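You operate a simulated robot arm through the tools that you are given. There is no shell and no other tool. Be economical: measure what you need, move in short steps, check, and stop when the job is done.

The job below is to be done with a simulated two-armed robot. You get a single attempt, and the scene is never put back.

Task
Free the cast in the mould that the slate names, then stand the mould on the black-handled tray.
Fine: open the clasp, push the red rod in, draw it back out; hold it still with your other hand as you work. Set down upright: what you pick out.

Only the result counts: the job must be done as asked and must still hold three seconds after the hand-in. Knocking over, shifting, dropping, spilling or breaking anything else fails it.

Robot
Two 6-joint arms with two-finger parallel grippers on one trunk, on a base that drives. Base frame: it is fixed to the floor where the robot stands at the start and does not move with it; the origin is under the middle of the robot, x ahead of it, y to its left, z up; the surface under the hand at the start is at about z = 800. Lengths are in mm, angles in degrees, forces in N, time in s.
The left shoulder is at the start at [60, 187, 1122], the right one opposite. With the tool pointing down near the work surface each hand reaches from about 220 to 620 mm from the robot's upright axis, wherever it stands, measured 20 degrees to its own side. Places, roughly: clasp lever of the blue mould [500, 200, 900]; clasp lever of the grey mould [500, -100, 900]; clay extruder plunger [800, -1100, 800]; inside of the black-handled tray [400, -500, 800]; pin of the green comb holder [700, 500, 800]; pin of the red comb holder [700, 200, 800]; plaster slab with the red grip [-1500, 1500, 750]; plaster slab with the yellow grip [-1500, 1000, 750]; push rod of the blue mould [400, 200, 800]; push rod of the grey mould [400, -200, 800]; red slide of the gauge [700, 0, 800]; ribbed clay piece [-1500, 1750, 750]; white rod [-1500, 1750, 750]; wing nut of the gauge [700, -100, 800]; wing nut of the green comb holder [800, 600, 900]; wing nut of the red comb holder [800, 300, 900]. Payload 1.57 kg a hand.
The tool frame of a hand sits at the grasp point between the pads (the TCP): z along the fingers, y along the line on which they close. The tips reach 30 mm beyond it. The gripper opens to 110 mm. The fingers are 24 mm wide and 12 mm thick; the gripper's body (48 by 112 mm) begins 78 mm behind the TCP.
Orientation is that of the tool frame in the base frame, as a unit quaternion [w, x, y, z]. With the fingers straight down and closing along the base's y, the tool's x points along the base's -x, its y along +y and its z along -z.

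Tools
- The arms move only by the tool servo_tool. It takes "left_moves", "right_moves" or both (then of equal length, played together; a hand with none holds still); each is a list of rows, each an object (a shift or turn left out is 0, a gripper value left out holds the last) with "translation": the shift along the tool's x, y, z in mm, a list of three; "rot": the turn, a rotation vector about the tool's x, y, z in degrees, a list of three. In form: [{"translation": [tx, ty, tz], "rot": [wx, wy, wz]}, ...]. A call has 1 to 8 rows; each row is the pose to reach, as a shift and turn from the pose commanded when the call began, along the tool's axes at that moment. "left_gripper" and "right_gripper" are, for a hand that has rows, the closure, from 0 (fully open) to 1 (shut), set as the call begins (left out, the last holds). Rows are played at 5 a second. More than 50 mm and 8.6 degrees between two rows, or a gripper value outside its range, and nothing of the call is played. A pose out of reach is approached as far as the arm can. The call stops where the force on the tool passes 40 N (or 10 N more than at its start, if that is more) or the arm is blocked; 0.2 s more then pass. Each finger travels about 153 mm/s and halts on what it meets, pressing with about 30 N; the grip force reading is that of the motor and also rises with nothing between the fingers. The clock runs only during rows and for 0.2 s after the last one: add rows that repeat a pose to give the fingers time. The reply holds the time, the measured pose of the TCP, the force on the tool along the base axes, the opening and the grip force, in the units named above and with some noise, with the torque about the TCP (base axes, N m) and any sound that the robot's microphone picked up.
- Cameras (640 x 400 px; columns grow to the right, rows downward): "scene" is now at [10.7, -12.1, 1657.3]; the picture's right is [-0.17, -0.99, 0.00], its down [-0.82, 0.14, -0.56] and it looks along [0.55, -0.10, -0.83] (base axes); focal length 256 px, centre (320, 200). "left" rides on the left gripper at [70, -16, -141] in its tool frame; the picture's right is [0.23, 0.97, 0.00], its down [-0.85, 0.20, -0.48] and it looks along [-0.47, 0.11, 0.88] (tool axes); focal length 222 px, centre (320, 200). "right" rides on the right gripper at [70, 16, -141] in its tool frame; the picture's right is [-0.23, 0.97, 0.00], its down [-0.86, -0.20, -0.48] and it looks along [-0.47, -0.11, 0.88] (tool axes); focal length 222 px, centre (320, 200). There is no depth. A picture from a camera that has moved, and an enlarged one, comes with that camera's place and axes in the base frame and with its lens.
- snapshot(camera): a new picture of that camera. It takes no simulated time.
- raise_lower(by): slides the trunk up (or, below 0, down) by that many mm; the arms and the scene camera ride with it, the base frame stays. It gives what a move gives, with no picture.
- base_move(legs): drives the robot by 1 to 6 legs, each [ahead, left, turn to the left] in mm, mm and degrees, along the robot's own axes; the way and the turn of a leg run together, so that a leg with both is an arc; at most 1500 mm and 180 degrees a leg. The arms and the cameras ride along, it lands a little off, and it stops where it bumps. It gives what a move gives.
- aim_head(pan, tilt): turns the head with the scene camera to pan (to the left, within 86 degrees either way) and tilt (down, from -29 to 69), counted from straight ahead of the robot. It gives what a move gives.
- enlarge(camera, box): a new picture of the part [left, top, right, bottom] of that camera's present view, enlarged. It takes no simulated time.
- job_done(): hands the job in; it is judged then, once.

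Go step by step. Nothing tells you exact positions but the pictures and the camera data: compare them with the known pose of the tool, close in by small moves and look again before you grip or let go. The budget is 120 turns and 100 pictures, counting those below and the enlarged ones. Unless the task says otherwise, let go and move clear before handing in, and close with one line.

The tools are called after "Emit:" as a command line: name --argument value ..., lists and objects as JSON in quotes. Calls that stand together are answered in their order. servo_tool: Moves the arms, as the interface text tells. Its arguments: {"type":"object","properties":{"left_moves":{"type":"array","items":{"type":"object","properties":{"translation":{"type":"array","items":{"type":"number"}},"rot":{"type":"array","items":{"type":"number"}}}}},"left_gripper":{"type":"number"},"right_moves":{"type":"array","items":{"type":"object","properties":{"translation":{"type":"array","items":{"type":"number"}},"rot":{"type":"array","items":{"type":"number"}}}}},"right_gripper":{"type":"number"}},"required":[]} The other tools are called the same way: raise_lower (by) slides the trunk up or down; base_move (legs) drives the base; aim_head (pan, tilt) turns the head that bears the scene camera; snapshot (camera) takes a picture; enlarge (camera, box) takes an enlarged picture of a part of a camera's view; job_done () hands the job in.

At the start:

```text
time_s: 0.0
left_eef_pos: [447.3, 165.9, 1206.7]
left_orientation: [0.0, 0.001, 1.0, -0.001]
left_ft_force: [0.4, -0.4, 0.0]
left_torque: [0.02, 0.01, -0.03]
left_finger_gap: 109.9
left_grip_force: 0.1
right_eef_pos: [418.2, -211.0, 1193.8]
right_orientation: [0.001, 0.0, 1.0, 0.0]
right_ft_force: [0.4, 0.3, 0.0]
right_torque: [-0.02, 0.01, 0.0]
right_finger_gap: 109.8
right_grip_force: 0.0
trunk travel left (down, up): [-750.0, 240.0]
robot x, y, heading: [1.8, 2.6, 0.2]
head pan, tilt: [-9.9, 56.0]
```

scene: 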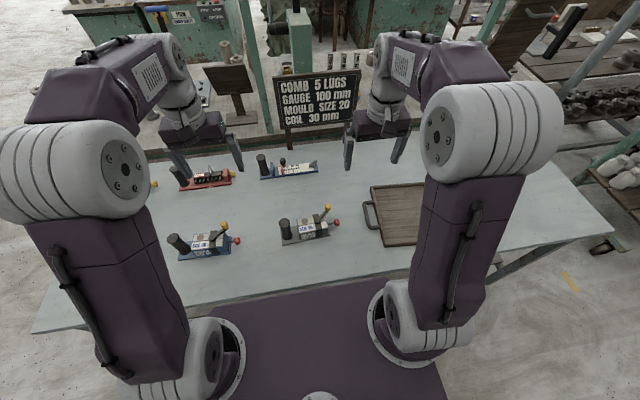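
right: 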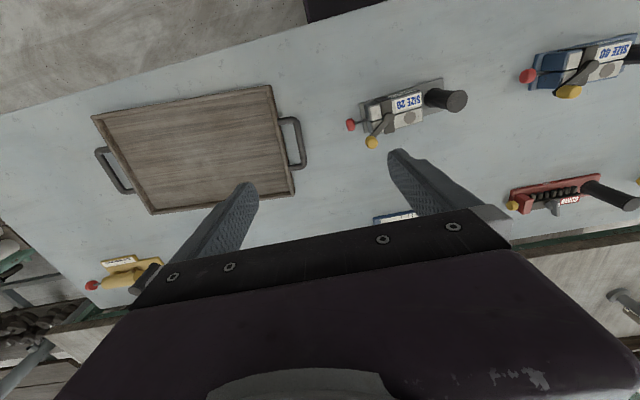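
left: 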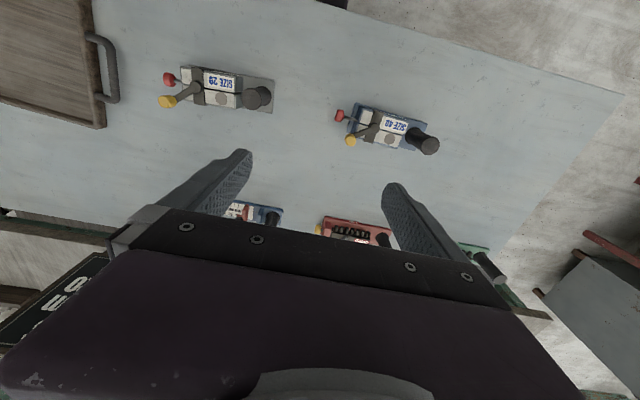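

The slate reads "MOULD SIZE 20"; the grey mould seems labelled SIZE 20 and the blue one SIZE 40. I'll enlarge to confirm and measure the grey mould.

Emit:
enlarge --camera "right" --box '[320, 60, 500, 172]'

Emit:
enlarge --camera "scene" --box '[260, 60, 440, 260]'

Emit:
enlarge --camera "left" --box '[140, 50, 300, 150]'

```text
3.56 times, centred on (410, 116) of right
camera zoom: at [348.0, -195.7, 1335.5], right [0.23, 0.97, 0.0], down [0.86, -0.2, 0.48], along [0.47, -0.11, -0.88], focal length 790 px, centre (0, 499)
```

zoom: 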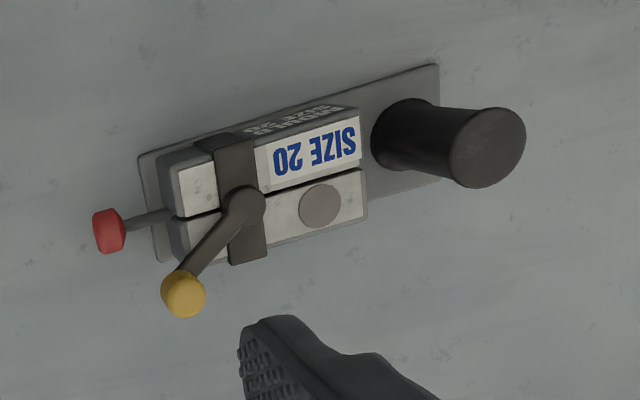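

```text
2.00 times, centred on (350, 160) of scene
camera zoom: at [10.7, -12.1, 1657.3], right [-0.17, -0.99, 0.0], down [-0.82, 0.14, -0.56], along [0.55, -0.1, -0.83], focal length 512 px, centre (260, 280)
```

zoom: 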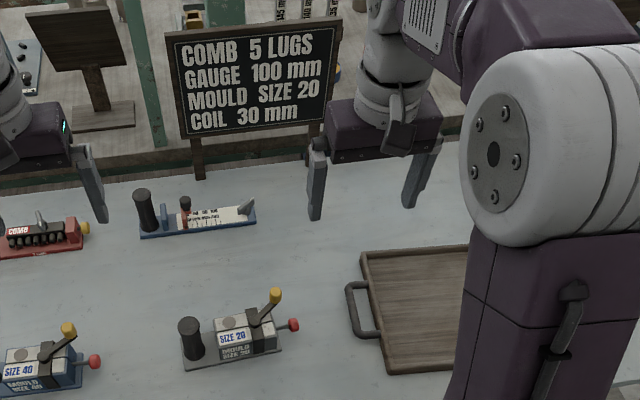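

```text
4.00 times, centred on (220, 100) of left
camera zoom: at [377.2, 149.2, 1349.5], right [-0.23, 0.97, 0.0], down [0.85, 0.2, 0.48], along [0.47, 0.11, -0.88], focal length 888 px, centre (720, 600)
```

zoom: 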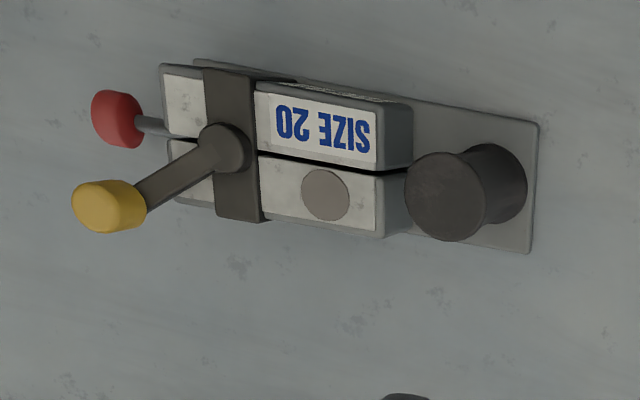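

Confirmed: the grey mould is SIZE 20. By triangulation its black handle top is about [440, 34, 900], the yellow lever knob [482, -121, 891], the pivot [446, -79, 867] and the red knob [451, -151, 828]. I'll bring the right camera closer and turn the left gripper.

Emit:
servo_tool --right_moves '[{"translation": [7, 23, 35]}, {"translation": [14, 46, 70]}, {"translation": [21, 69, 105]}, {"translation": [29, 92, 140]}, {"translation": [36, 115, 176]}, {"translation": [43, 138, 211]}, {"translation": [43, 138, 211]}, {"translation": [43, 138, 211]}]' --left_moves '[{"rot": [0, 0, 8]}, {"rot": [0, 0, 16]}, {"rot": [0, 0, 24]}, {"rot": [0, 0, 32]}, {"rot": [0, 0, 40]}, {"rot": [0, 0, 48]}, {"rot": [0, 0, 56]}, {"rot": [0, 0, 64]}]'

Emit:
snapshot --camera "right"

```text
time_s: 1.8
left_eef_pos: [447.2, 166.1, 1207.0]
left_orientation: [0.0, 0.53, 0.848, 0.0]
left_ft_force: [-0.6, -0.3, 0.7]
left_torque: [0.04, 0.02, -0.01]
left_finger_gap: 110.1
left_grip_force: 0.1
right_eef_pos: [374.9, -74.9, 982.6]
right_orientation: [0.0, 0.0, 1.0, 0.0]
right_ft_force: [-0.1, 0.0, 0.1]
right_torque: [0.02, -0.01, 0.02]
right_finger_gap: 109.8
right_grip_force: 0.1
trunk travel left (down, up): [-750.0, 240.0]
robot x, y, heading: [1.3, -0.7, -0.1]
head pan, tilt: [-9.9, 56.0]
```

```text
93 pictures are left
camera right: at [305.3, -58.5, 1124.0], right [0.23, 0.97, 0.0], down [0.85, -0.2, 0.48], along [0.47, -0.11, -0.88], focal length 222 px, centre (320, 200)
```

right: 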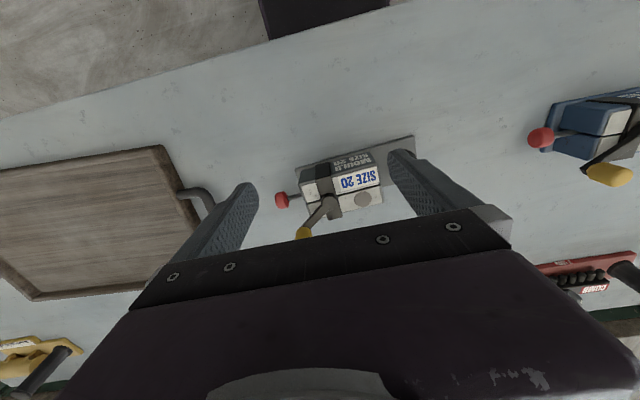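

The view is partly blocked by the gripper, so I'll turn the right hand by -90° to look along the mould from the rod end, and finish the left hand's turn.

Emit:
servo_tool --right_moves '[{"translation": [-8, -15, 0], "rot": [0, 0, -8]}, {"translation": [-15, -30, 0], "rot": [0, 0, -16]}, {"translation": [-23, -45, 0], "rot": [0, 0, -24]}, {"translation": [-30, -60, 0], "rot": [0, 0, -32]}, {"translation": [-38, -75, 0], "rot": [0, 0, -40]}, {"translation": [-46, -90, 0], "rot": [0, 0, -48]}, {"translation": [-53, -105, 0], "rot": [0, 0, -56]}, {"translation": [-60, -115, 0], "rot": [0, 0, -64]}]' --left_moves '[{"rot": [0, 0, 8]}, {"rot": [0, 0, 16]}, {"rot": [0, 0, 24]}, {"rot": [0, 0, 26]}, {"rot": [0, 0, 26]}, {"rot": [0, 0, 26]}, {"rot": [0, 0, 26]}, {"rot": [0, 0, 26]}]'

Emit:
servo_tool --right_moves '[{"rot": [0, 0, -8]}, {"rot": [0, 0, -16]}, {"rot": [0, 0, -24]}, {"rot": [0, 0, -26]}, {"rot": [0, 0, -26]}]' --left_moves '[{"translation": [-26, 0, 36]}, {"translation": [-53, 1, 72]}, {"translation": [-79, 3, 108]}, {"translation": [-106, 5, 144]}, {"translation": [-132, 7, 180]}]'

Emit:
snapshot --camera "right"

Emit:
snapshot --camera "left"

```text
time_s: 3.6
left_eef_pos: [445.7, 165.6, 1207.1]
left_orientation: [0.0, 0.708, 0.707, 0.0]
left_ft_force: [-0.5, 0.2, 0.5]
left_torque: [-0.05, 0.02, 0.02]
left_finger_gap: 109.9
left_grip_force: 0.0
right_eef_pos: [435.4, -189.9, 984.3]
right_orientation: [0.001, -0.53, 0.848, -0.001]
right_ft_force: [0.2, -0.3, -0.4]
right_torque: [0.02, -0.02, 0.04]
right_finger_gap: 110.1
right_grip_force: 0.0
trunk travel left (down, up): [-750.0, 240.0]
robot x, y, heading: [1.8, -0.4, 0.2]
head pan, tilt: [-9.9, 56.0]
```

```text
time_s: 4.8
left_eef_pos: [454.1, 31.8, 1026.1]
left_orientation: [0.001, 0.707, 0.707, 0.0]
left_ft_force: [0.0, 0.5, -0.4]
left_torque: [0.02, 0.03, -0.02]
left_finger_gap: 109.6
left_grip_force: 0.0
right_eef_pos: [434.1, -189.3, 982.9]
right_orientation: [0.0, 0.708, -0.706, 0.0]
right_ft_force: [0.7, -0.3, 0.1]
right_torque: [0.01, 0.03, 0.03]
right_finger_gap: 109.9
right_grip_force: 0.1
trunk travel left (down, up): [-750.0, 240.0]
robot x, y, heading: [-1.8, -2.0, -0.0]
head pan, tilt: [-9.9, 56.0]
```

```text
92 pictures are left
camera right: at [419.1, -259.5, 1124.3], right [-0.97, 0.23, 0.0], down [0.2, 0.85, 0.48], along [0.11, 0.47, -0.88], focal length 222 px, centre (320, 200)
```

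right: 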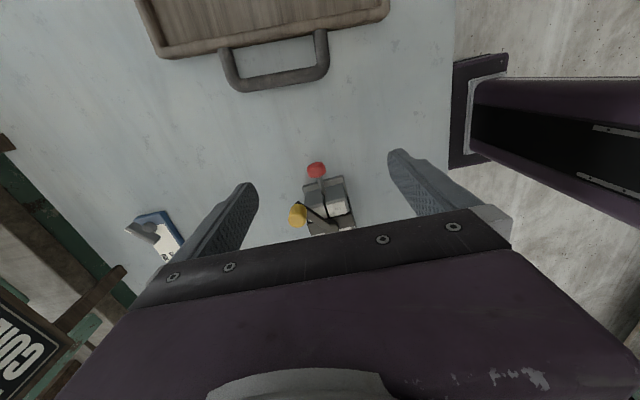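

```text
91 pictures are left
camera left: at [438.3, 101.7, 1168.9], right [0.97, 0.23, 0.0], down [0.2, -0.86, 0.48], along [0.11, -0.47, -0.88], focal length 222 px, centre (320, 200)
```

left: 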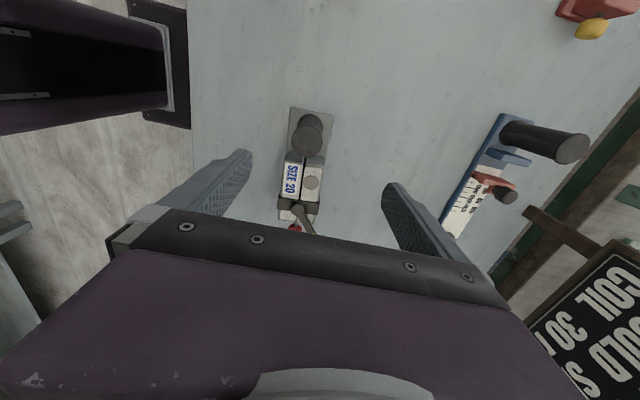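

Both cameras now have the mould between the fingers. I'll enlarge to see the clasp, rod and handle.

Emit:
enlarge --camera "right" --box '[270, 150, 370, 240]'

Emit:
enlarge --camera "left" --box '[260, 95, 360, 245]'

Emit:
enlarge --camera "scene" --box '[260, 190, 360, 260]'

```text
4.44 times, centred on (320, 195) of right
camera zoom: at [419.1, -259.5, 1124.3], right [-0.97, 0.23, 0.0], down [0.2, 0.85, 0.48], along [0.11, 0.47, -0.88], focal length 987 px, centre (320, 222)
```

zoom: 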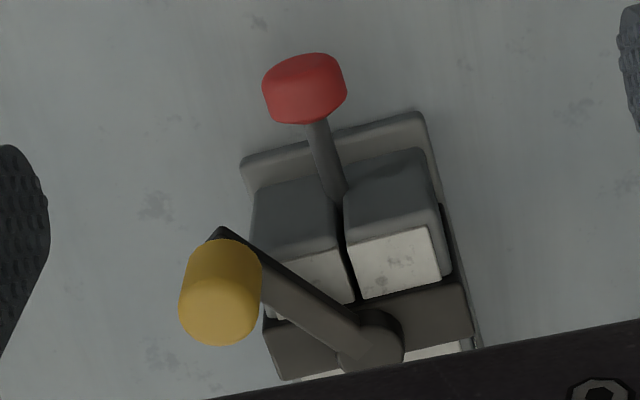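

```text
2.67 times, centred on (310, 170) of left
camera zoom: at [438.3, 101.7, 1168.9], right [0.97, 0.23, 0.0], down [0.2, -0.86, 0.48], along [0.11, -0.47, -0.88], focal length 592 px, centre (347, 280)
```

zoom: 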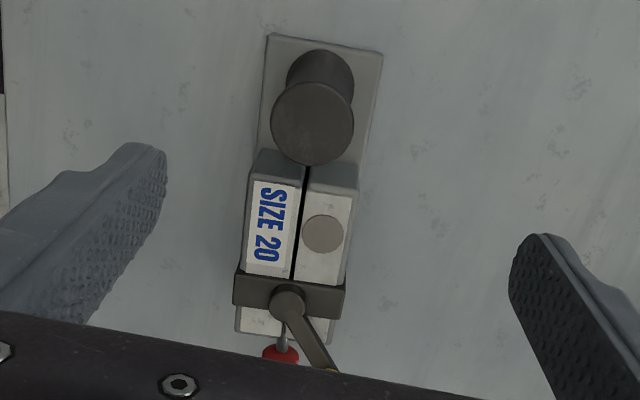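

```text
5.71 times, centred on (310, 225) of scene
camera zoom: at [11.9, -13.3, 1657.3], right [-0.17, -0.99, 0.0], down [-0.82, 0.14, -0.56], along [0.55, -0.1, -0.83], focal length 1464 px, centre (377, 57)
```

zoom: 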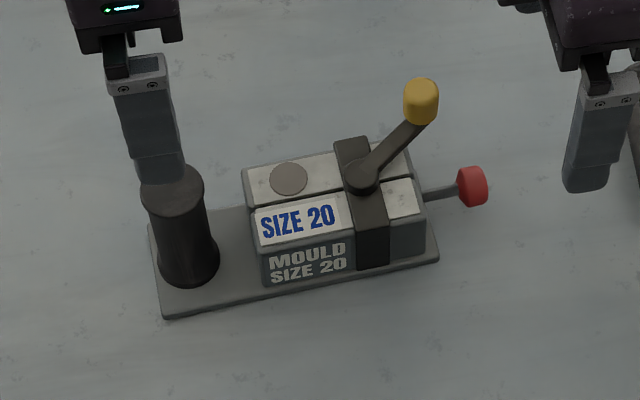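

The clasp is a lever that turns about a vertical pivot, with an upright yellow peg at its end. The handle is at about [438, 34], 37 mm thick. The left hand goes down over it first.

Emit:
servo_tool --left_moves '[{"translation": [1, -15, 40]}, {"translation": [2, -15, 80]}, {"translation": [2, -15, 120]}, {"translation": [2, -15, 158]}, {"translation": [2, -15, 158]}]'

Emit:
snapshot --camera "left"

```text
time_s: 6.0
left_eef_pos: [439.4, 36.1, 870.2]
left_orientation: [0.0, 0.707, 0.707, 0.0]
left_ft_force: [0.3, -0.4, -0.2]
left_torque: [0.03, 0.01, 0.0]
left_finger_gap: 109.9
left_grip_force: 0.2
right_eef_pos: [433.7, -188.9, 983.8]
right_orientation: [0.001, 0.707, -0.707, 0.0]
right_ft_force: [-0.5, -0.2, 0.2]
right_torque: [0.03, 0.01, -0.02]
right_finger_gap: 110.0
right_grip_force: 0.1
trunk travel left (down, up): [-750.0, 240.0]
robot x, y, heading: [1.0, 0.4, -0.0]
head pan, tilt: [-9.9, 56.0]
```

```text
87 pictures are left
camera left: at [422.7, 105.3, 1011.4], right [0.97, 0.23, 0.0], down [0.2, -0.86, 0.48], along [0.11, -0.47, -0.88], focal length 222 px, centre (320, 200)
```

left: 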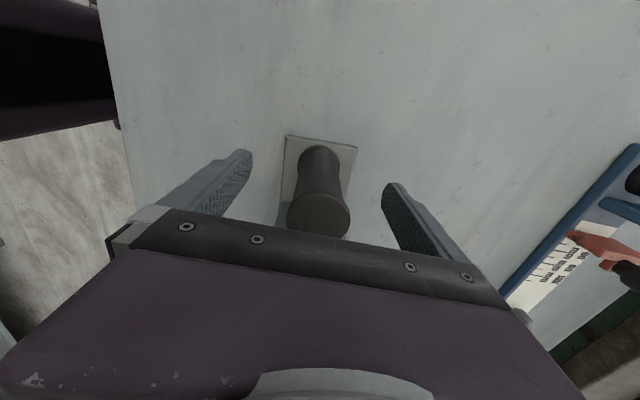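

The handle is centred between the fingers. I'll close the left gripper on it.

Emit:
servo_tool --left_moves '[{"translation": [0, 0, 0]}, {"translation": [0, 0, 0]}, {"translation": [0, 0, 0]}, {"translation": [0, 0, 0]}]' --left_gripper 1.0

Emit:
enlarge --camera "right" --box '[270, 150, 370, 240]'

```text
time_s: 7.0
left_eef_pos: [438.4, 35.5, 870.6]
left_orientation: [-0.001, 0.707, 0.707, 0.0]
left_ft_force: [-1.4, 0.2, 0.2]
left_torque: [0.3, -0.06, 0.08]
left_finger_gap: 33.2
left_grip_force: 29.7
right_eef_pos: [433.8, -188.5, 983.3]
right_orientation: [-0.001, 0.707, -0.707, 0.0]
right_ft_force: [-0.1, -0.4, 0.3]
right_torque: [-0.01, 0.02, 0.01]
right_finger_gap: 109.9
right_grip_force: 0.1
trunk travel left (down, up): [-750.0, 240.0]
robot x, y, heading: [1.6, 1.6, -0.1]
head pan, tilt: [-9.9, 56.0]
```

```text
4.44 times, centred on (320, 195) of right
camera zoom: at [418.3, -258.7, 1124.8], right [-0.97, 0.23, 0.0], down [0.2, 0.86, 0.48], along [0.11, 0.47, -0.88], focal length 987 px, centre (320, 222)
```

zoom: 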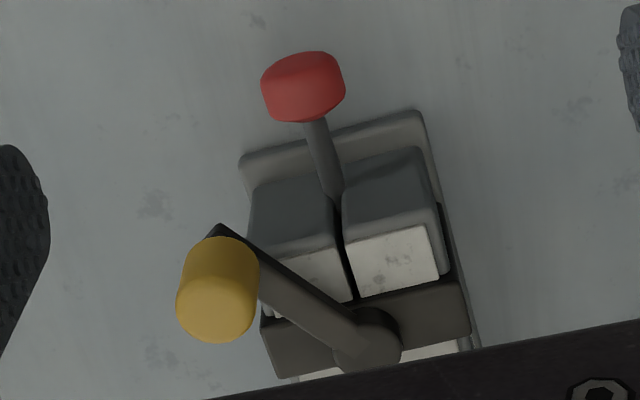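

The handle is held firmly. Next I'll bring the right hand over the yellow peg, at about [481, -119], partly closed.

Emit:
servo_tool --right_moves '[{"translation": [-35, -24, 0]}, {"translation": [-69, -47, 0]}, {"translation": [-69, -47, 25]}, {"translation": [-69, -47, 40]}]' --right_gripper 0.4

Emit:
snapshot --camera "right"

Emit:
enlarge --camera "scene" --box '[260, 170, 380, 260]'

```text
time_s: 8.0
left_eef_pos: [440.7, 34.9, 869.7]
left_orientation: [0.0, 0.708, 0.706, 0.0]
left_ft_force: [1.2, -0.5, -0.6]
left_torque: [0.2, -0.08, 0.09]
left_finger_gap: 33.2
left_grip_force: 30.1
right_eef_pos: [481.8, -121.0, 942.6]
right_orientation: [0.0, 0.707, -0.707, 0.0]
right_ft_force: [0.2, 0.0, 0.8]
right_torque: [0.01, -0.01, 0.02]
right_finger_gap: 66.1
right_grip_force: 0.1
trunk travel left (down, up): [-750.0, 240.0]
robot x, y, heading: [-3.9, 4.8, 0.3]
head pan, tilt: [-9.9, 56.0]
```

```text
85 pictures are left
camera right: at [466.4, -189.6, 1083.6], right [-0.97, 0.23, 0.0], down [0.2, 0.85, 0.48], along [0.11, 0.47, -0.88], focal length 222 px, centre (320, 200)
```

right: 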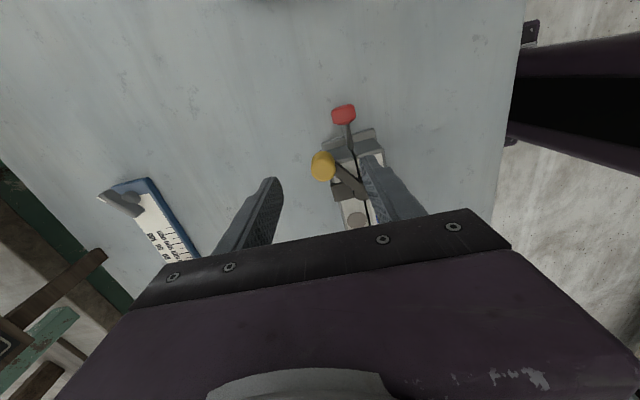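

```text
4.44 times, centred on (320, 215) of scene
camera zoom: at [11.2, -12.1, 1657.3], right [-0.17, -0.99, 0.0], down [-0.82, 0.14, -0.56], along [0.55, -0.1, -0.83], focal length 1138 px, centre (320, 133)
```

zoom: 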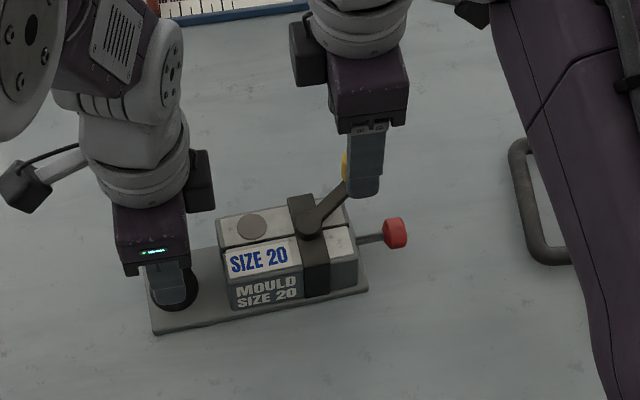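

The TCP is right over the peg. I'll descend to about z = 908 and close on it.

Emit:
servo_tool --right_moves '[{"translation": [0, 0, 18]}, {"translation": [0, 0, 36]}, {"translation": [0, 0, 36]}]'

Emit:
servo_tool --right_moves '[{"translation": [0, 0, 0]}, {"translation": [0, 0, 0]}, {"translation": [0, 0, 0]}]' --right_gripper 1.0

Emit:
snapshot --camera "right"

```text
time_s: 8.8
left_eef_pos: [439.0, 35.7, 870.4]
left_orientation: [0.0, 0.707, 0.708, -0.001]
left_ft_force: [0.5, -0.1, 0.0]
left_torque: [-0.03, -0.11, 0.02]
left_finger_gap: 33.1
left_grip_force: 30.1
right_eef_pos: [482.6, -120.1, 908.2]
right_orientation: [0.0, 0.707, -0.707, 0.0]
right_ft_force: [-0.1, -0.4, -0.5]
right_torque: [0.03, 0.0, 0.02]
right_finger_gap: 66.0
right_grip_force: 0.0
trunk travel left (down, up): [-750.0, 240.0]
robot x, y, heading: [2.5, -1.2, 0.2]
head pan, tilt: [-9.9, 56.0]
```

```text
time_s: 9.6
left_eef_pos: [440.1, 36.4, 870.5]
left_orientation: [0.001, 0.707, 0.707, 0.0]
left_ft_force: [4.5, -2.6, 0.2]
left_torque: [-0.01, 0.24, 0.66]
left_finger_gap: 33.3
left_grip_force: 30.3
right_eef_pos: [481.9, -120.3, 907.1]
right_orientation: [0.0, -0.707, 0.707, 0.001]
right_ft_force: [-6.1, 3.1, 0.6]
right_torque: [0.08, 0.02, 0.02]
right_finger_gap: 20.9
right_grip_force: 29.3
trunk travel left (down, up): [-750.0, 240.0]
robot x, y, heading: [-4.1, 5.2, -0.2]
head pan, tilt: [-9.9, 56.0]
```

```text
83 pictures are left
camera right: at [465.5, -189.9, 1048.0], right [-0.97, 0.23, 0.0], down [0.2, 0.86, 0.48], along [0.11, 0.47, -0.88], focal length 222 px, centre (320, 200)
```

right: 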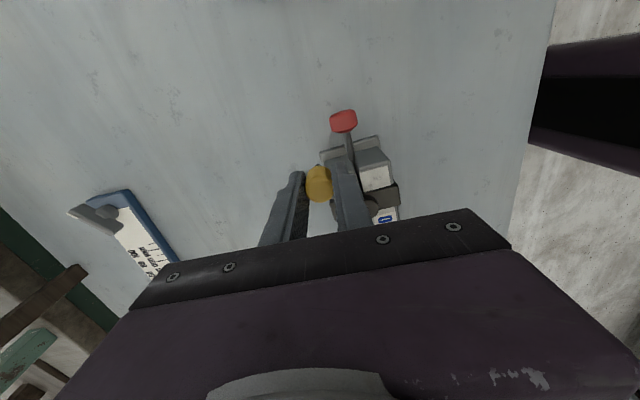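

The peg is gripped (21 mm). I'll try a small lever turn counter-clockwise and read the forces.

Emit:
servo_tool --right_moves '[{"translation": [-2.5, -2.9, 0], "rot": [0, 0, -4]}, {"translation": [-5.3, -5.5, 0], "rot": [0, 0, -8]}, {"translation": [-5.3, -5.5, 0], "rot": [0, 0, -8]}]'

```text
time_s: 10.4
left_eef_pos: [438.4, 35.8, 869.9]
left_orientation: [-0.001, 0.708, 0.706, 0.001]
left_ft_force: [-2.8, 18.1, 7.8]
left_torque: [-0.46, -0.84, 0.13]
left_finger_gap: 33.4
left_grip_force: 30.1
right_eef_pos: [487.0, -115.6, 907.5]
right_orientation: [0.0, 0.755, -0.656, 0.0]
right_ft_force: [5.0, -20.2, 0.2]
right_torque: [-0.48, 0.04, -0.03]
right_finger_gap: 20.8
right_grip_force: 29.8
trunk travel left (down, up): [-750.0, 240.0]
robot x, y, heading: [2.1, -2.6, -0.2]
head pan, tilt: [-9.9, 56.0]
```

The reaction is partly radial, so this isn't conclusive. I'll return and try clockwise for comparison.

Emit:
servo_tool --right_moves '[{"translation": [3.4, 4.1, 0], "rot": [0, 0, 4]}, {"translation": [5.3, 5.5, 0], "rot": [0, 0, 8]}, {"translation": [5.3, 5.5, 0], "rot": [0, 0, 8]}]'

Emit:
servo_tool --right_moves '[{"translation": [2.3, 3.0, 0], "rot": [0, 0, 4]}, {"translation": [4.5, 6.2, 0], "rot": [0, 0, 8]}, {"translation": [4.5, 6.2, 0], "rot": [0, 0, 8]}]'

Emit:
snapshot --camera "right"

```text
time_s: 11.2
left_eef_pos: [440.7, 35.0, 869.9]
left_orientation: [0.002, 0.707, 0.707, 0.0]
left_ft_force: [2.6, -12.0, -0.6]
left_torque: [0.94, 0.61, 0.37]
left_finger_gap: 33.3
left_grip_force: 29.7
right_eef_pos: [482.2, -120.4, 907.6]
right_orientation: [0.001, -0.707, 0.707, 0.001]
right_ft_force: [-3.9, 12.4, 4.0]
right_torque: [0.73, 0.0, -0.22]
right_finger_gap: 20.8
right_grip_force: 29.9
trunk travel left (down, up): [-750.0, 240.0]
robot x, y, heading: [-1.3, -0.5, 0.2]
head pan, tilt: [-9.9, 56.0]
```

```text
time_s: 12.0
left_eef_pos: [440.2, 34.1, 869.9]
left_orientation: [0.001, 0.707, 0.707, 0.0]
left_ft_force: [5.7, -22.4, -0.6]
left_torque: [0.3, 0.57, 0.3]
left_finger_gap: 33.2
left_grip_force: 30.4
right_eef_pos: [476.2, -126.0, 908.2]
right_orientation: [0.0, -0.655, 0.756, 0.0]
right_ft_force: [-7.0, 22.1, 0.7]
right_torque: [0.63, -0.02, -0.19]
right_finger_gap: 21.1
right_grip_force: 30.1
trunk travel left (down, up): [-750.0, 240.0]
robot x, y, heading: [0.9, -0.1, 0.2]
head pan, tilt: [-9.9, 56.0]
```

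```text
82 pictures are left
camera right: at [450.4, -191.7, 1048.1], right [-0.93, 0.36, 0.0], down [0.32, 0.82, 0.48], along [0.17, 0.45, -0.88], focal length 222 px, centre (320, 200)
```

right: 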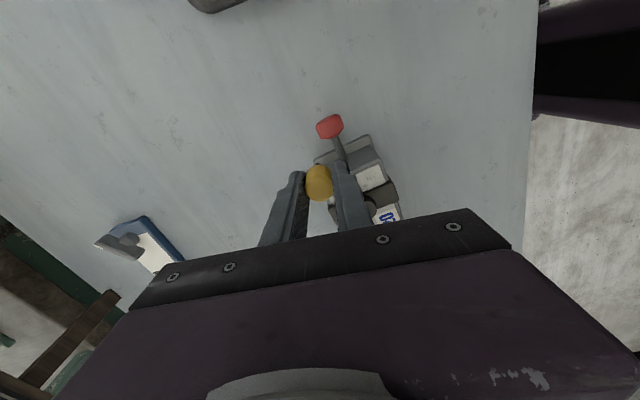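

Both directions give mainly a y reaction. I'll look at whether the lever is turning or the peg is just slipping.

Emit:
enlarge --camera "right" --box '[260, 90, 420, 240]'

Emit:
enlarge --camera "scene" --box '[260, 170, 380, 260]'

```text
2.67 times, centred on (340, 165) of right
camera zoom: at [450.4, -191.7, 1048.1], right [-0.93, 0.36, 0.0], down [0.32, 0.82, 0.48], along [0.17, 0.45, -0.88], focal length 592 px, centre (267, 293)
```

zoom: 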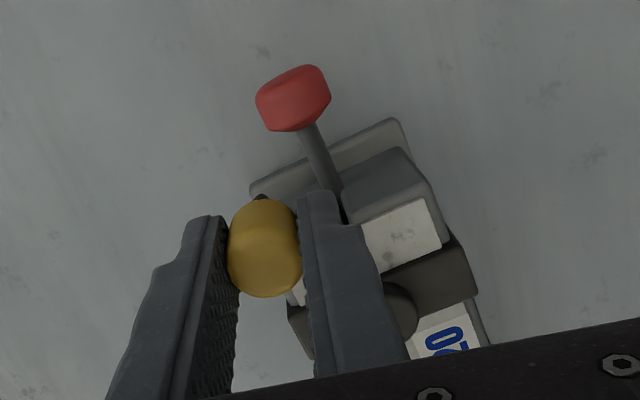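

```text
4.44 times, centred on (320, 215) of scene
camera zoom: at [11.0, -12.2, 1657.3], right [-0.17, -0.99, 0.0], down [-0.82, 0.14, -0.56], along [0.55, -0.1, -0.83], focal length 1138 px, centre (320, 133)
```

zoom: 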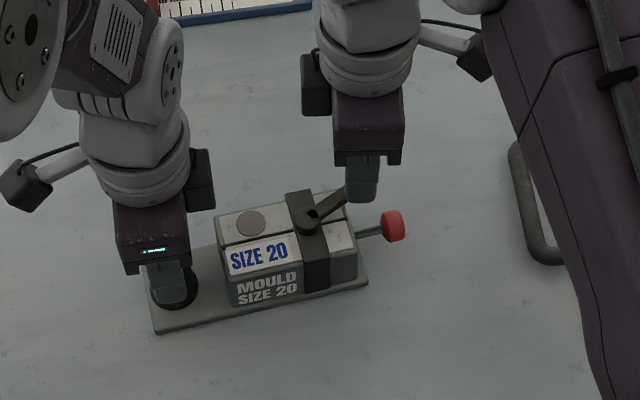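

The lever did turn (about 6–8°) clockwise, toward the rod. I'll continue that way with a corrected arc (pivot about [446, -78], radius 55.5) and watch forces and sounds.

Emit:
servo_tool --right_moves '[{"translation": [2, 3.5, 0], "rot": [0, 0, 4]}, {"translation": [3.7, 7.1, 0], "rot": [0, 0, 8]}, {"translation": [5.6, 10.5, 0], "rot": [0, 0, 12]}, {"translation": [7.4, 14, 0], "rot": [0, 0, 16]}, {"translation": [7.4, 14, 0], "rot": [0, 0, 16]}]'

Emit:
enlarge --camera "scene" --box '[260, 170, 380, 260]'

```text
time_s: 13.2
left_eef_pos: [438.8, 34.9, 869.3]
left_orientation: [0.0, 0.707, 0.707, 0.0]
left_ft_force: [2.9, -22.0, 5.9]
left_torque: [-0.37, 0.04, 0.13]
left_finger_gap: 33.3
left_grip_force: 30.2
right_eef_pos: [461.2, -130.9, 908.4]
right_orientation: [-0.001, -0.544, 0.839, 0.001]
right_ft_force: [-2.7, 22.9, -3.6]
right_torque: [0.19, -0.01, -0.17]
right_finger_gap: 20.8
right_grip_force: 30.2
trunk travel left (down, up): [-750.0, 240.0]
robot x, y, heading: [3.6, 0.8, 0.1]
head pan, tilt: [-9.9, 56.0]
```

```text
4.44 times, centred on (320, 215) of scene
camera zoom: at [11.3, -12.0, 1657.2], right [-0.17, -0.99, 0.0], down [-0.82, 0.14, -0.56], along [0.55, -0.1, -0.83], focal length 1138 px, centre (320, 133)
```

zoom: 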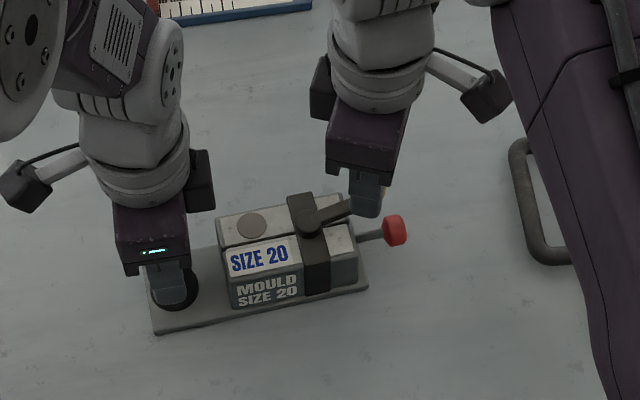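

It turns easily this way. I'll continue the arc another 32°, with a slightly smaller radius.

Emit:
servo_tool --right_moves '[{"translation": [1.6, 3.6, 0], "rot": [0, 0, 4]}, {"translation": [3.3, 7.1, 0], "rot": [0, 0, 8]}, {"translation": [5, 10.4, 0], "rot": [0, 0, 12]}, {"translation": [6.7, 13.6, 0], "rot": [0, 0, 16]}, {"translation": [8, 17.2, 0], "rot": [0, 0, 20]}, {"translation": [9.3, 20.6, 0], "rot": [0, 0, 24]}, {"translation": [10.8, 27.9, 0], "rot": [0, 0, 32]}, {"translation": [10.8, 27.9, 0], "rot": [0, 0, 32]}]'

Emit:
enlarge --camera "scene" --box '[260, 170, 380, 260]'

```text
time_s: 15.0
left_eef_pos: [439.1, 37.2, 869.5]
left_orientation: [0.0, 0.707, 0.708, 0.0]
left_ft_force: [3.2, 33.4, 5.8]
left_torque: [-0.28, -0.13, 0.19]
left_finger_gap: 32.5
left_grip_force: 29.6
right_eef_pos: [431.1, -130.6, 907.8]
right_orientation: [-0.001, -0.292, 0.957, 0.0]
right_ft_force: [-3.7, -35.1, 1.8]
right_torque: [-0.4, -0.2, -0.09]
right_finger_gap: 20.5
right_grip_force: 30.2
trunk travel left (down, up): [-750.0, 240.0]
robot x, y, heading: [-2.8, -0.5, 0.0]
head pan, tilt: [-9.9, 56.0]
```

```text
4.44 times, centred on (320, 215) of scene
camera zoom: at [9.6, -12.9, 1657.3], right [-0.17, -0.99, 0.0], down [-0.82, 0.14, -0.56], along [0.55, -0.1, -0.83], focal length 1138 px, centre (320, 133)
```

zoom: 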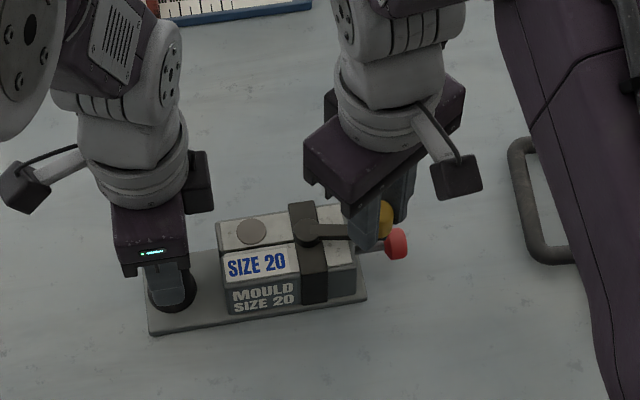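

The radial load has built up, since the peg isn't quite on my arc. I'll open the right gripper a little to relax it and look at where the lever stands.

Emit:
servo_tool --right_moves '[{"translation": [0, 0, 0]}, {"translation": [0, 0, 0]}]' --right_gripper 0.55

Emit:
snapshot --camera "right"

Emit:
enlarge --camera "scene" --box '[280, 195, 370, 255]'

```text
time_s: 15.6
left_eef_pos: [438.5, 35.5, 870.5]
left_orientation: [0.001, 0.707, 0.708, 0.0]
left_ft_force: [-1.1, -2.9, 0.6]
left_torque: [0.41, 0.17, 0.06]
left_finger_gap: 33.1
left_grip_force: 30.3
right_eef_pos: [431.2, -129.1, 907.6]
right_orientation: [0.0, -0.292, 0.956, 0.0]
right_ft_force: [0.6, -0.3, -0.8]
right_torque: [-0.01, 0.01, -0.03]
right_finger_gap: 49.5
right_grip_force: 0.1
trunk travel left (down, up): [-750.0, 240.0]
robot x, y, heading: [-1.6, -0.2, 0.2]
head pan, tilt: [-9.9, 56.0]
```

```text
77 pictures are left
camera right: at [364.7, -154.7, 1048.2], right [-0.36, 0.93, 0.0], down [0.82, 0.31, 0.48], along [0.45, 0.17, -0.88], focal length 222 px, centre (320, 200)
```

right: 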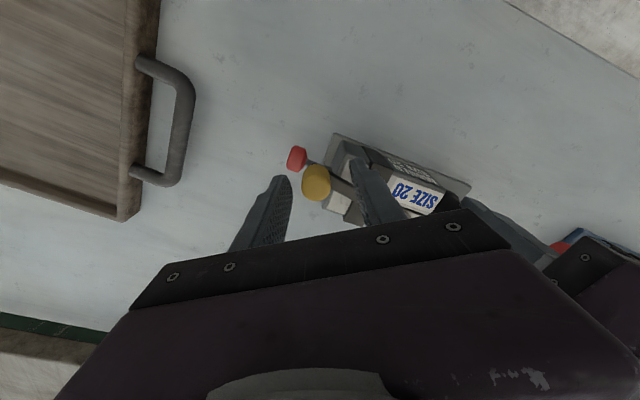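

```text
6.67 times, centred on (325, 225) of scene
camera zoom: at [10.6, -12.7, 1657.2], right [-0.17, -0.99, 0.0], down [-0.82, 0.14, -0.56], along [0.55, -0.1, -0.83], focal length 1708 px, centre (287, 33)
```

zoom: 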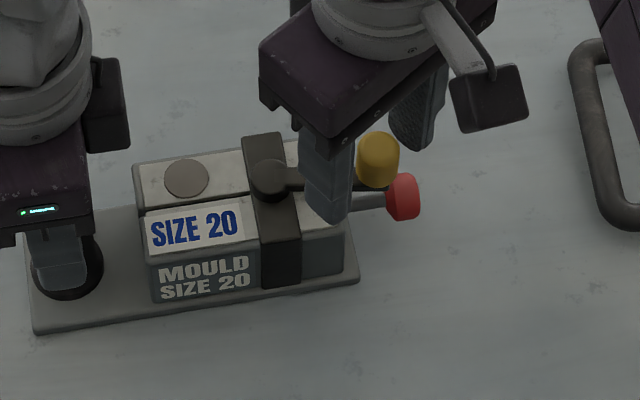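

The peg is at about [430, -132], so the lever has turned about 56° with no stop or click yet. I'll re-align the gripper so that it closes tangentially, with the peg loosely caged.

Emit:
servo_tool --right_moves '[{"translation": [2.5, -1.9, 0], "rot": [0, 0, -8]}, {"translation": [2.5, -1.9, 0], "rot": [0, 0, -16]}, {"translation": [2.5, -1.9, 0], "rot": [0, 0, -24]}, {"translation": [2.5, -1.9, 0], "rot": [0, 0, -32]}, {"translation": [2.5, -1.9, 0], "rot": [0, 0, -40]}, {"translation": [2.5, -1.9, 0], "rot": [0, 0, -40]}]'

Emit:
snapshot --camera "right"

```text
time_s: 17.0
left_eef_pos: [439.7, 34.9, 871.2]
left_orientation: [0.001, 0.707, 0.707, 0.0]
left_ft_force: [0.3, -1.2, 0.6]
left_torque: [0.45, 0.06, -0.01]
left_finger_gap: 33.0
left_grip_force: 30.3
right_eef_pos: [429.6, -131.6, 907.6]
right_orientation: [0.0, -0.602, 0.799, 0.0]
right_ft_force: [0.2, 0.9, 0.5]
right_torque: [0.03, -0.05, -0.01]
right_finger_gap: 49.7
right_grip_force: 0.0
trunk travel left (down, up): [-750.0, 240.0]
robot x, y, heading: [-1.5, 1.0, -0.1]
head pan, tilt: [-9.9, 56.0]
```

```text
75 pictures are left
camera right: at [395.7, -194.9, 1048.2], right [-0.87, 0.49, 0.0], down [0.43, 0.77, 0.48], along [0.23, 0.42, -0.88], focal length 222 px, centre (320, 200)
```

right: 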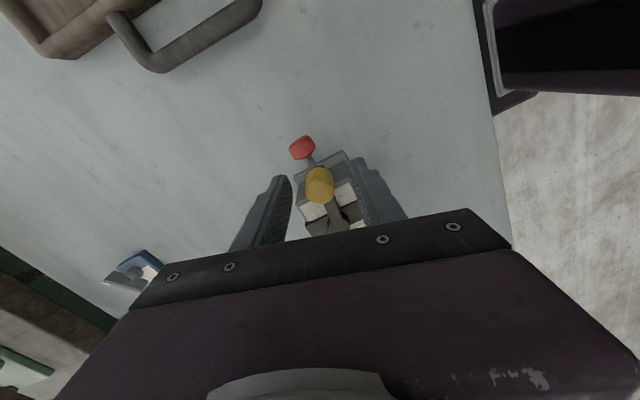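

It's now aligned and centred, so the arc is simple in the tool frame. I'll tighten the cage to about 26 mm and continue turning clockwise.

Emit:
servo_tool --right_moves '[{"translation": [0, 0, 0]}, {"translation": [-0.1, 3.9, 0], "rot": [0, 0, 4]}, {"translation": [-0.55, 7.9, 0], "rot": [0, 0, 8]}, {"translation": [-1.2, 11.7, 0], "rot": [0, 0, 12]}, {"translation": [-2.2, 15.6, 0], "rot": [0, 0, 16]}, {"translation": [-3.4, 19.3, 0], "rot": [0, 0, 20]}, {"translation": [-4.9, 23, 0], "rot": [0, 0, 24]}, {"translation": [-4.9, 23, 0], "rot": [0, 0, 24]}]' --right_gripper 0.77

Emit:
enlarge --camera "right" --box '[240, 110, 420, 240]'

```text
time_s: 18.8
left_eef_pos: [439.4, 35.7, 868.6]
left_orientation: [0.0, 0.707, 0.707, 0.001]
left_ft_force: [-1.1, 2.7, -0.2]
left_torque: [0.59, 0.14, -0.25]
left_finger_gap: 33.0
left_grip_force: 30.5
right_eef_pos: [408.8, -121.5, 908.5]
right_orientation: [-0.001, -0.422, 0.907, 0.0]
right_ft_force: [0.6, -1.3, -0.6]
right_torque: [-0.08, 0.0, 0.01]
right_finger_gap: 27.2
right_grip_force: 1.2
trunk travel left (down, up): [-750.0, 240.0]
robot x, y, heading: [-3.8, 0.5, 0.1]
head pan, tilt: [-9.9, 56.0]
```

```text
3.08 times, centred on (330, 175) of right
camera zoom: at [352.1, -163.4, 1048.4], right [-0.6, 0.8, 0.0], down [0.7, 0.53, 0.48], along [0.38, 0.29, -0.88], focal length 684 px, centre (289, 277)
```

zoom: 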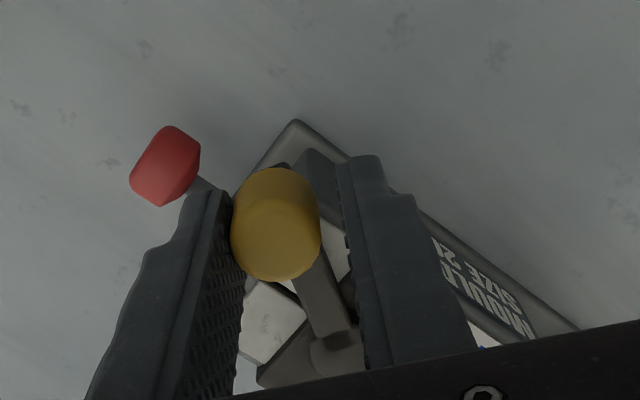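

The lever follows with almost no force. I'll keep turning the same way.

Emit:
servo_tool --right_moves '[{"translation": [-0.1, 3.9, 0], "rot": [0, 0, 4]}, {"translation": [-0.55, 7.9, 0], "rot": [0, 0, 8]}, {"translation": [-1.2, 11.7, 0], "rot": [0, 0, 12]}, {"translation": [-2.2, 15.6, 0], "rot": [0, 0, 16]}, {"translation": [-3.4, 19.3, 0], "rot": [0, 0, 20]}, {"translation": [-4.9, 23, 0], "rot": [0, 0, 24]}, {"translation": [-4.9, 23, 0], "rot": [0, 0, 24]}]'

Emit:
enlarge --camera "right" --box '[240, 110, 420, 240]'

Emit:
enlarge --camera "scene" --box '[280, 195, 370, 255]'

```text
time_s: 20.4
left_eef_pos: [439.7, 35.3, 869.4]
left_orientation: [0.001, 0.707, 0.707, 0.001]
left_ft_force: [-0.6, 5.9, 0.4]
left_torque: [0.02, -0.13, -0.32]
left_finger_gap: 33.4
left_grip_force: 29.9
right_eef_pos: [395.6, -103.2, 907.8]
right_orientation: [-0.001, -0.225, 0.974, 0.0]
right_ft_force: [0.6, -7.4, 1.5]
right_torque: [-0.14, 0.08, 0.03]
right_finger_gap: 31.2
right_grip_force: 3.2
trunk travel left (down, up): [-750.0, 240.0]
robot x, y, heading: [0.0, -1.1, -0.3]
head pan, tilt: [-9.9, 56.0]
```

```text
3.08 times, centred on (330, 175) of right
camera zoom: at [325.3, -118.5, 1048.5], right [-0.22, 0.98, 0.0], down [0.86, 0.19, 0.48], along [0.47, 0.11, -0.88], focal length 684 px, centre (289, 277)
```

zoom: 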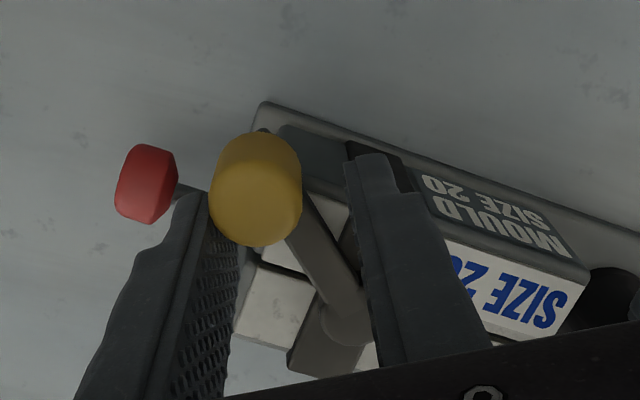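

```text
6.67 times, centred on (325, 225) of scene
camera zoom: at [10.7, -12.4, 1657.2], right [-0.17, -0.99, 0.0], down [-0.82, 0.14, -0.56], along [0.55, -0.1, -0.83], focal length 1708 px, centre (287, 33)
```

zoom: 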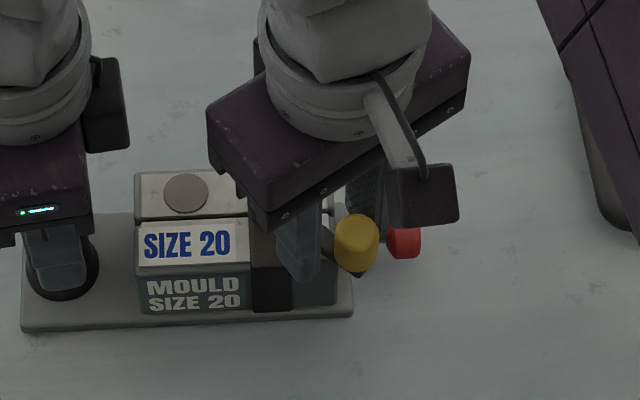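

The mould has swung about 10° about the handle, so the lever has very likely reached its end stop, about 80° from where it started. I'll release, raise the right hand and check.

Emit:
servo_tool --right_moves '[{"translation": [0, 0, 0]}, {"translation": [0, 0, -30]}, {"translation": [0, 0, -60]}, {"translation": [20, -25, -90]}, {"translation": [40, -50, -100]}]' --right_gripper 0.3

Emit:
enlarge --camera "right" --box '[260, 130, 440, 240]'

Emit:
enlarge --camera "scene" --box '[270, 185, 370, 255]'

```text
time_s: 21.6
left_eef_pos: [437.9, 35.6, 869.4]
left_orientation: [0.0, 0.707, 0.707, -0.001]
left_ft_force: [-0.9, 0.2, 3.6]
left_torque: [-0.1, 0.35, -0.03]
left_finger_gap: 33.2
left_grip_force: 30.1
right_eef_pos: [379.6, -165.7, 1008.1]
right_orientation: [-0.001, -0.226, 0.974, 0.0]
right_ft_force: [0.5, -0.5, 0.3]
right_torque: [-0.01, 0.0, -0.03]
right_finger_gap: 77.1
right_grip_force: 0.0
trunk travel left (down, up): [-750.0, 240.0]
robot x, y, heading: [2.4, 3.0, 0.2]
head pan, tilt: [-9.9, 56.0]
```

```text
3.56 times, centred on (350, 185) of right
camera zoom: at [310.7, -182.3, 1148.7], right [-0.22, 0.97, 0.0], down [0.86, 0.2, 0.48], along [0.47, 0.11, -0.88], focal length 790 px, centre (213, 253)
```

zoom: 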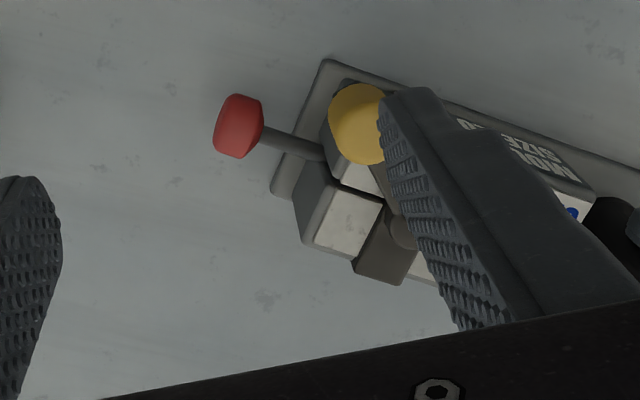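

```text
5.71 times, centred on (320, 220) of scene
camera zoom: at [10.4, -12.4, 1657.3], right [-0.17, -0.99, 0.0], down [-0.82, 0.14, -0.56], along [0.55, -0.1, -0.83], focal length 1464 px, centre (320, 86)
```

zoom: 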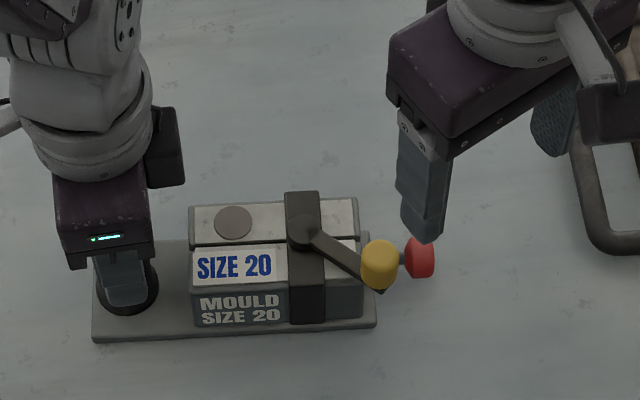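

The lever now stands on the far side of the mould axis, which fits full travel of about 80° (opened). The red knob is at about [420, -146, 828] and the axis is tilted about 6°. I'll align the right hand with the rod axis, out beyond the knob.

Emit:
servo_tool --right_moves '[{"translation": [0, -10, 0], "rot": [0, 0, -7.2]}, {"translation": [-1, -20, 0], "rot": [0, 0, -14.4]}, {"translation": [-1, -30, 0], "rot": [0, 0, -21.6]}, {"translation": [-2, -40, 0], "rot": [0, 0, -28.8]}, {"translation": [-2, -50, 0], "rot": [0, 0, -36]}, {"translation": [-3, -60, 0], "rot": [0, 0, -43.2]}, {"translation": [-3, -70, 0], "rot": [0, 0, -50.5]}, {"translation": [-3, -80, 0], "rot": [0, 0, -57.8]}]' --right_gripper 1.0

Emit:
servo_tool --right_moves '[{"rot": [0, -7, 0]}, {"rot": [0, -14, 0]}, {"rot": [0, -21, 0]}, {"rot": [0, -28, 0]}, {"rot": [0, -35, 0]}, {"rot": [0, -35, 0]}]'

Emit:
snapshot --camera "right"

```text
time_s: 23.4
left_eef_pos: [439.1, 36.0, 869.6]
left_orientation: [0.0, 0.707, 0.708, 0.0]
left_ft_force: [-0.6, -0.3, 3.2]
left_torque: [-0.02, 0.34, -0.09]
left_finger_gap: 33.5
left_grip_force: 30.7
right_eef_pos: [418.2, -236.1, 1007.2]
right_orientation: [-0.001, -0.668, 0.744, 0.0]
right_ft_force: [0.0, 0.1, -0.1]
right_torque: [0.01, -0.01, 0.0]
right_finger_gap: 0.0
right_grip_force: 21.1
trunk travel left (down, up): [-750.0, 240.0]
robot x, y, heading: [0.6, -2.1, -0.2]
head pan, tilt: [-9.9, 56.0]
```

```text
time_s: 24.8
left_eef_pos: [439.2, 35.2, 869.4]
left_orientation: [0.0, 0.707, 0.707, 0.0]
left_ft_force: [0.1, 1.1, 3.5]
left_torque: [-0.07, 0.31, -0.08]
left_finger_gap: 33.2
left_grip_force: 30.1
right_eef_pos: [419.7, -235.2, 1007.2]
right_orientation: [0.225, -0.637, 0.71, 0.201]
right_ft_force: [-0.5, -0.3, 0.4]
right_torque: [0.01, -0.03, -0.04]
right_finger_gap: 0.0
right_grip_force: 21.1
trunk travel left (down, up): [-750.0, 240.0]
robot x, y, heading: [-1.5, 1.9, 0.2]
head pan, tilt: [-9.9, 56.0]
```

```text
69 pictures are left
camera right: at [387.7, -371.4, 1082.8], right [-0.95, 0.29, 0.13], down [0.24, 0.4, 0.88], along [0.2, 0.87, -0.45], focal length 222 px, centre (320, 200)
```

right: 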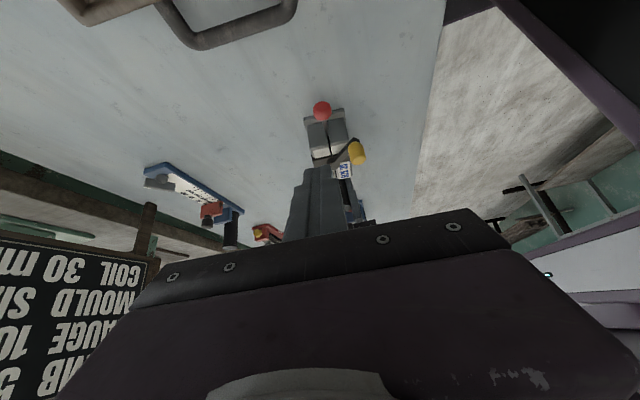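

The tilt works. I'll lower the closed fingertips to just outside the red knob, on the rod axis.

Emit:
servo_tool --right_moves '[{"translation": [17, 2.2, 37]}, {"translation": [34, 4.5, 74]}, {"translation": [51, 6.7, 111]}, {"translation": [68.5, 8.9, 148.7]}, {"translation": [68.5, 8.9, 148.7]}]'

Emit:
snapshot --camera "right"

Emit:
enlarge --camera "scene" --box '[270, 185, 390, 265]'

```text
time_s: 26.0
left_eef_pos: [438.3, 35.8, 869.4]
left_orientation: [0.0, 0.707, 0.707, 0.0]
left_ft_force: [-1.1, 0.7, 2.2]
left_torque: [-0.06, 0.34, -0.15]
left_finger_gap: 33.1
left_grip_force: 29.8
right_eef_pos: [413.0, -205.8, 845.4]
right_orientation: [0.225, -0.637, 0.709, 0.201]
right_ft_force: [-0.2, -1.6, 0.0]
right_torque: [0.02, 0.02, -0.02]
right_finger_gap: 0.0
right_grip_force: 21.2
trunk travel left (down, up): [-750.0, 240.0]
robot x, y, heading: [0.8, -1.0, 0.1]
head pan, tilt: [-9.9, 56.0]
```

```text
68 pictures are left
camera right: at [381.6, -341.5, 921.4], right [-0.95, 0.29, 0.13], down [0.24, 0.4, 0.88], along [0.2, 0.87, -0.45], focal length 222 px, centre (320, 200)
```

right: 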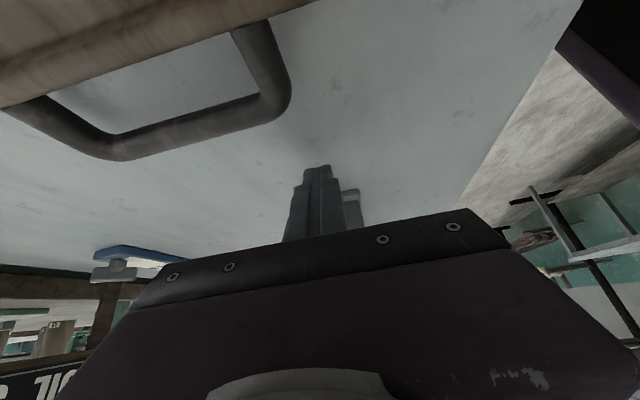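

```text
5.00 times, centred on (330, 225) of scene
camera zoom: at [10.3, -12.1, 1657.3], right [-0.17, -0.99, 0.0], down [-0.82, 0.14, -0.56], along [0.55, -0.1, -0.83], focal length 1281 px, centre (270, 75)
```

zoom: 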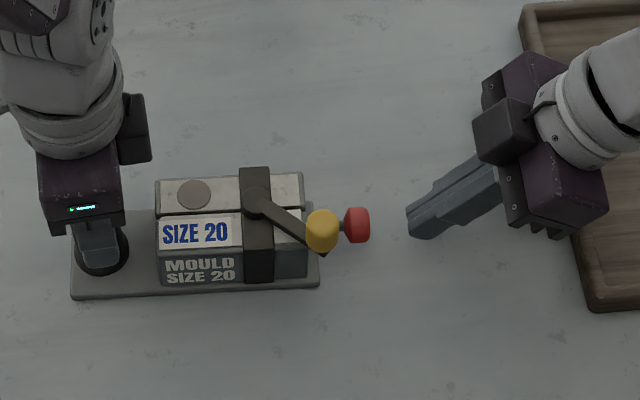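

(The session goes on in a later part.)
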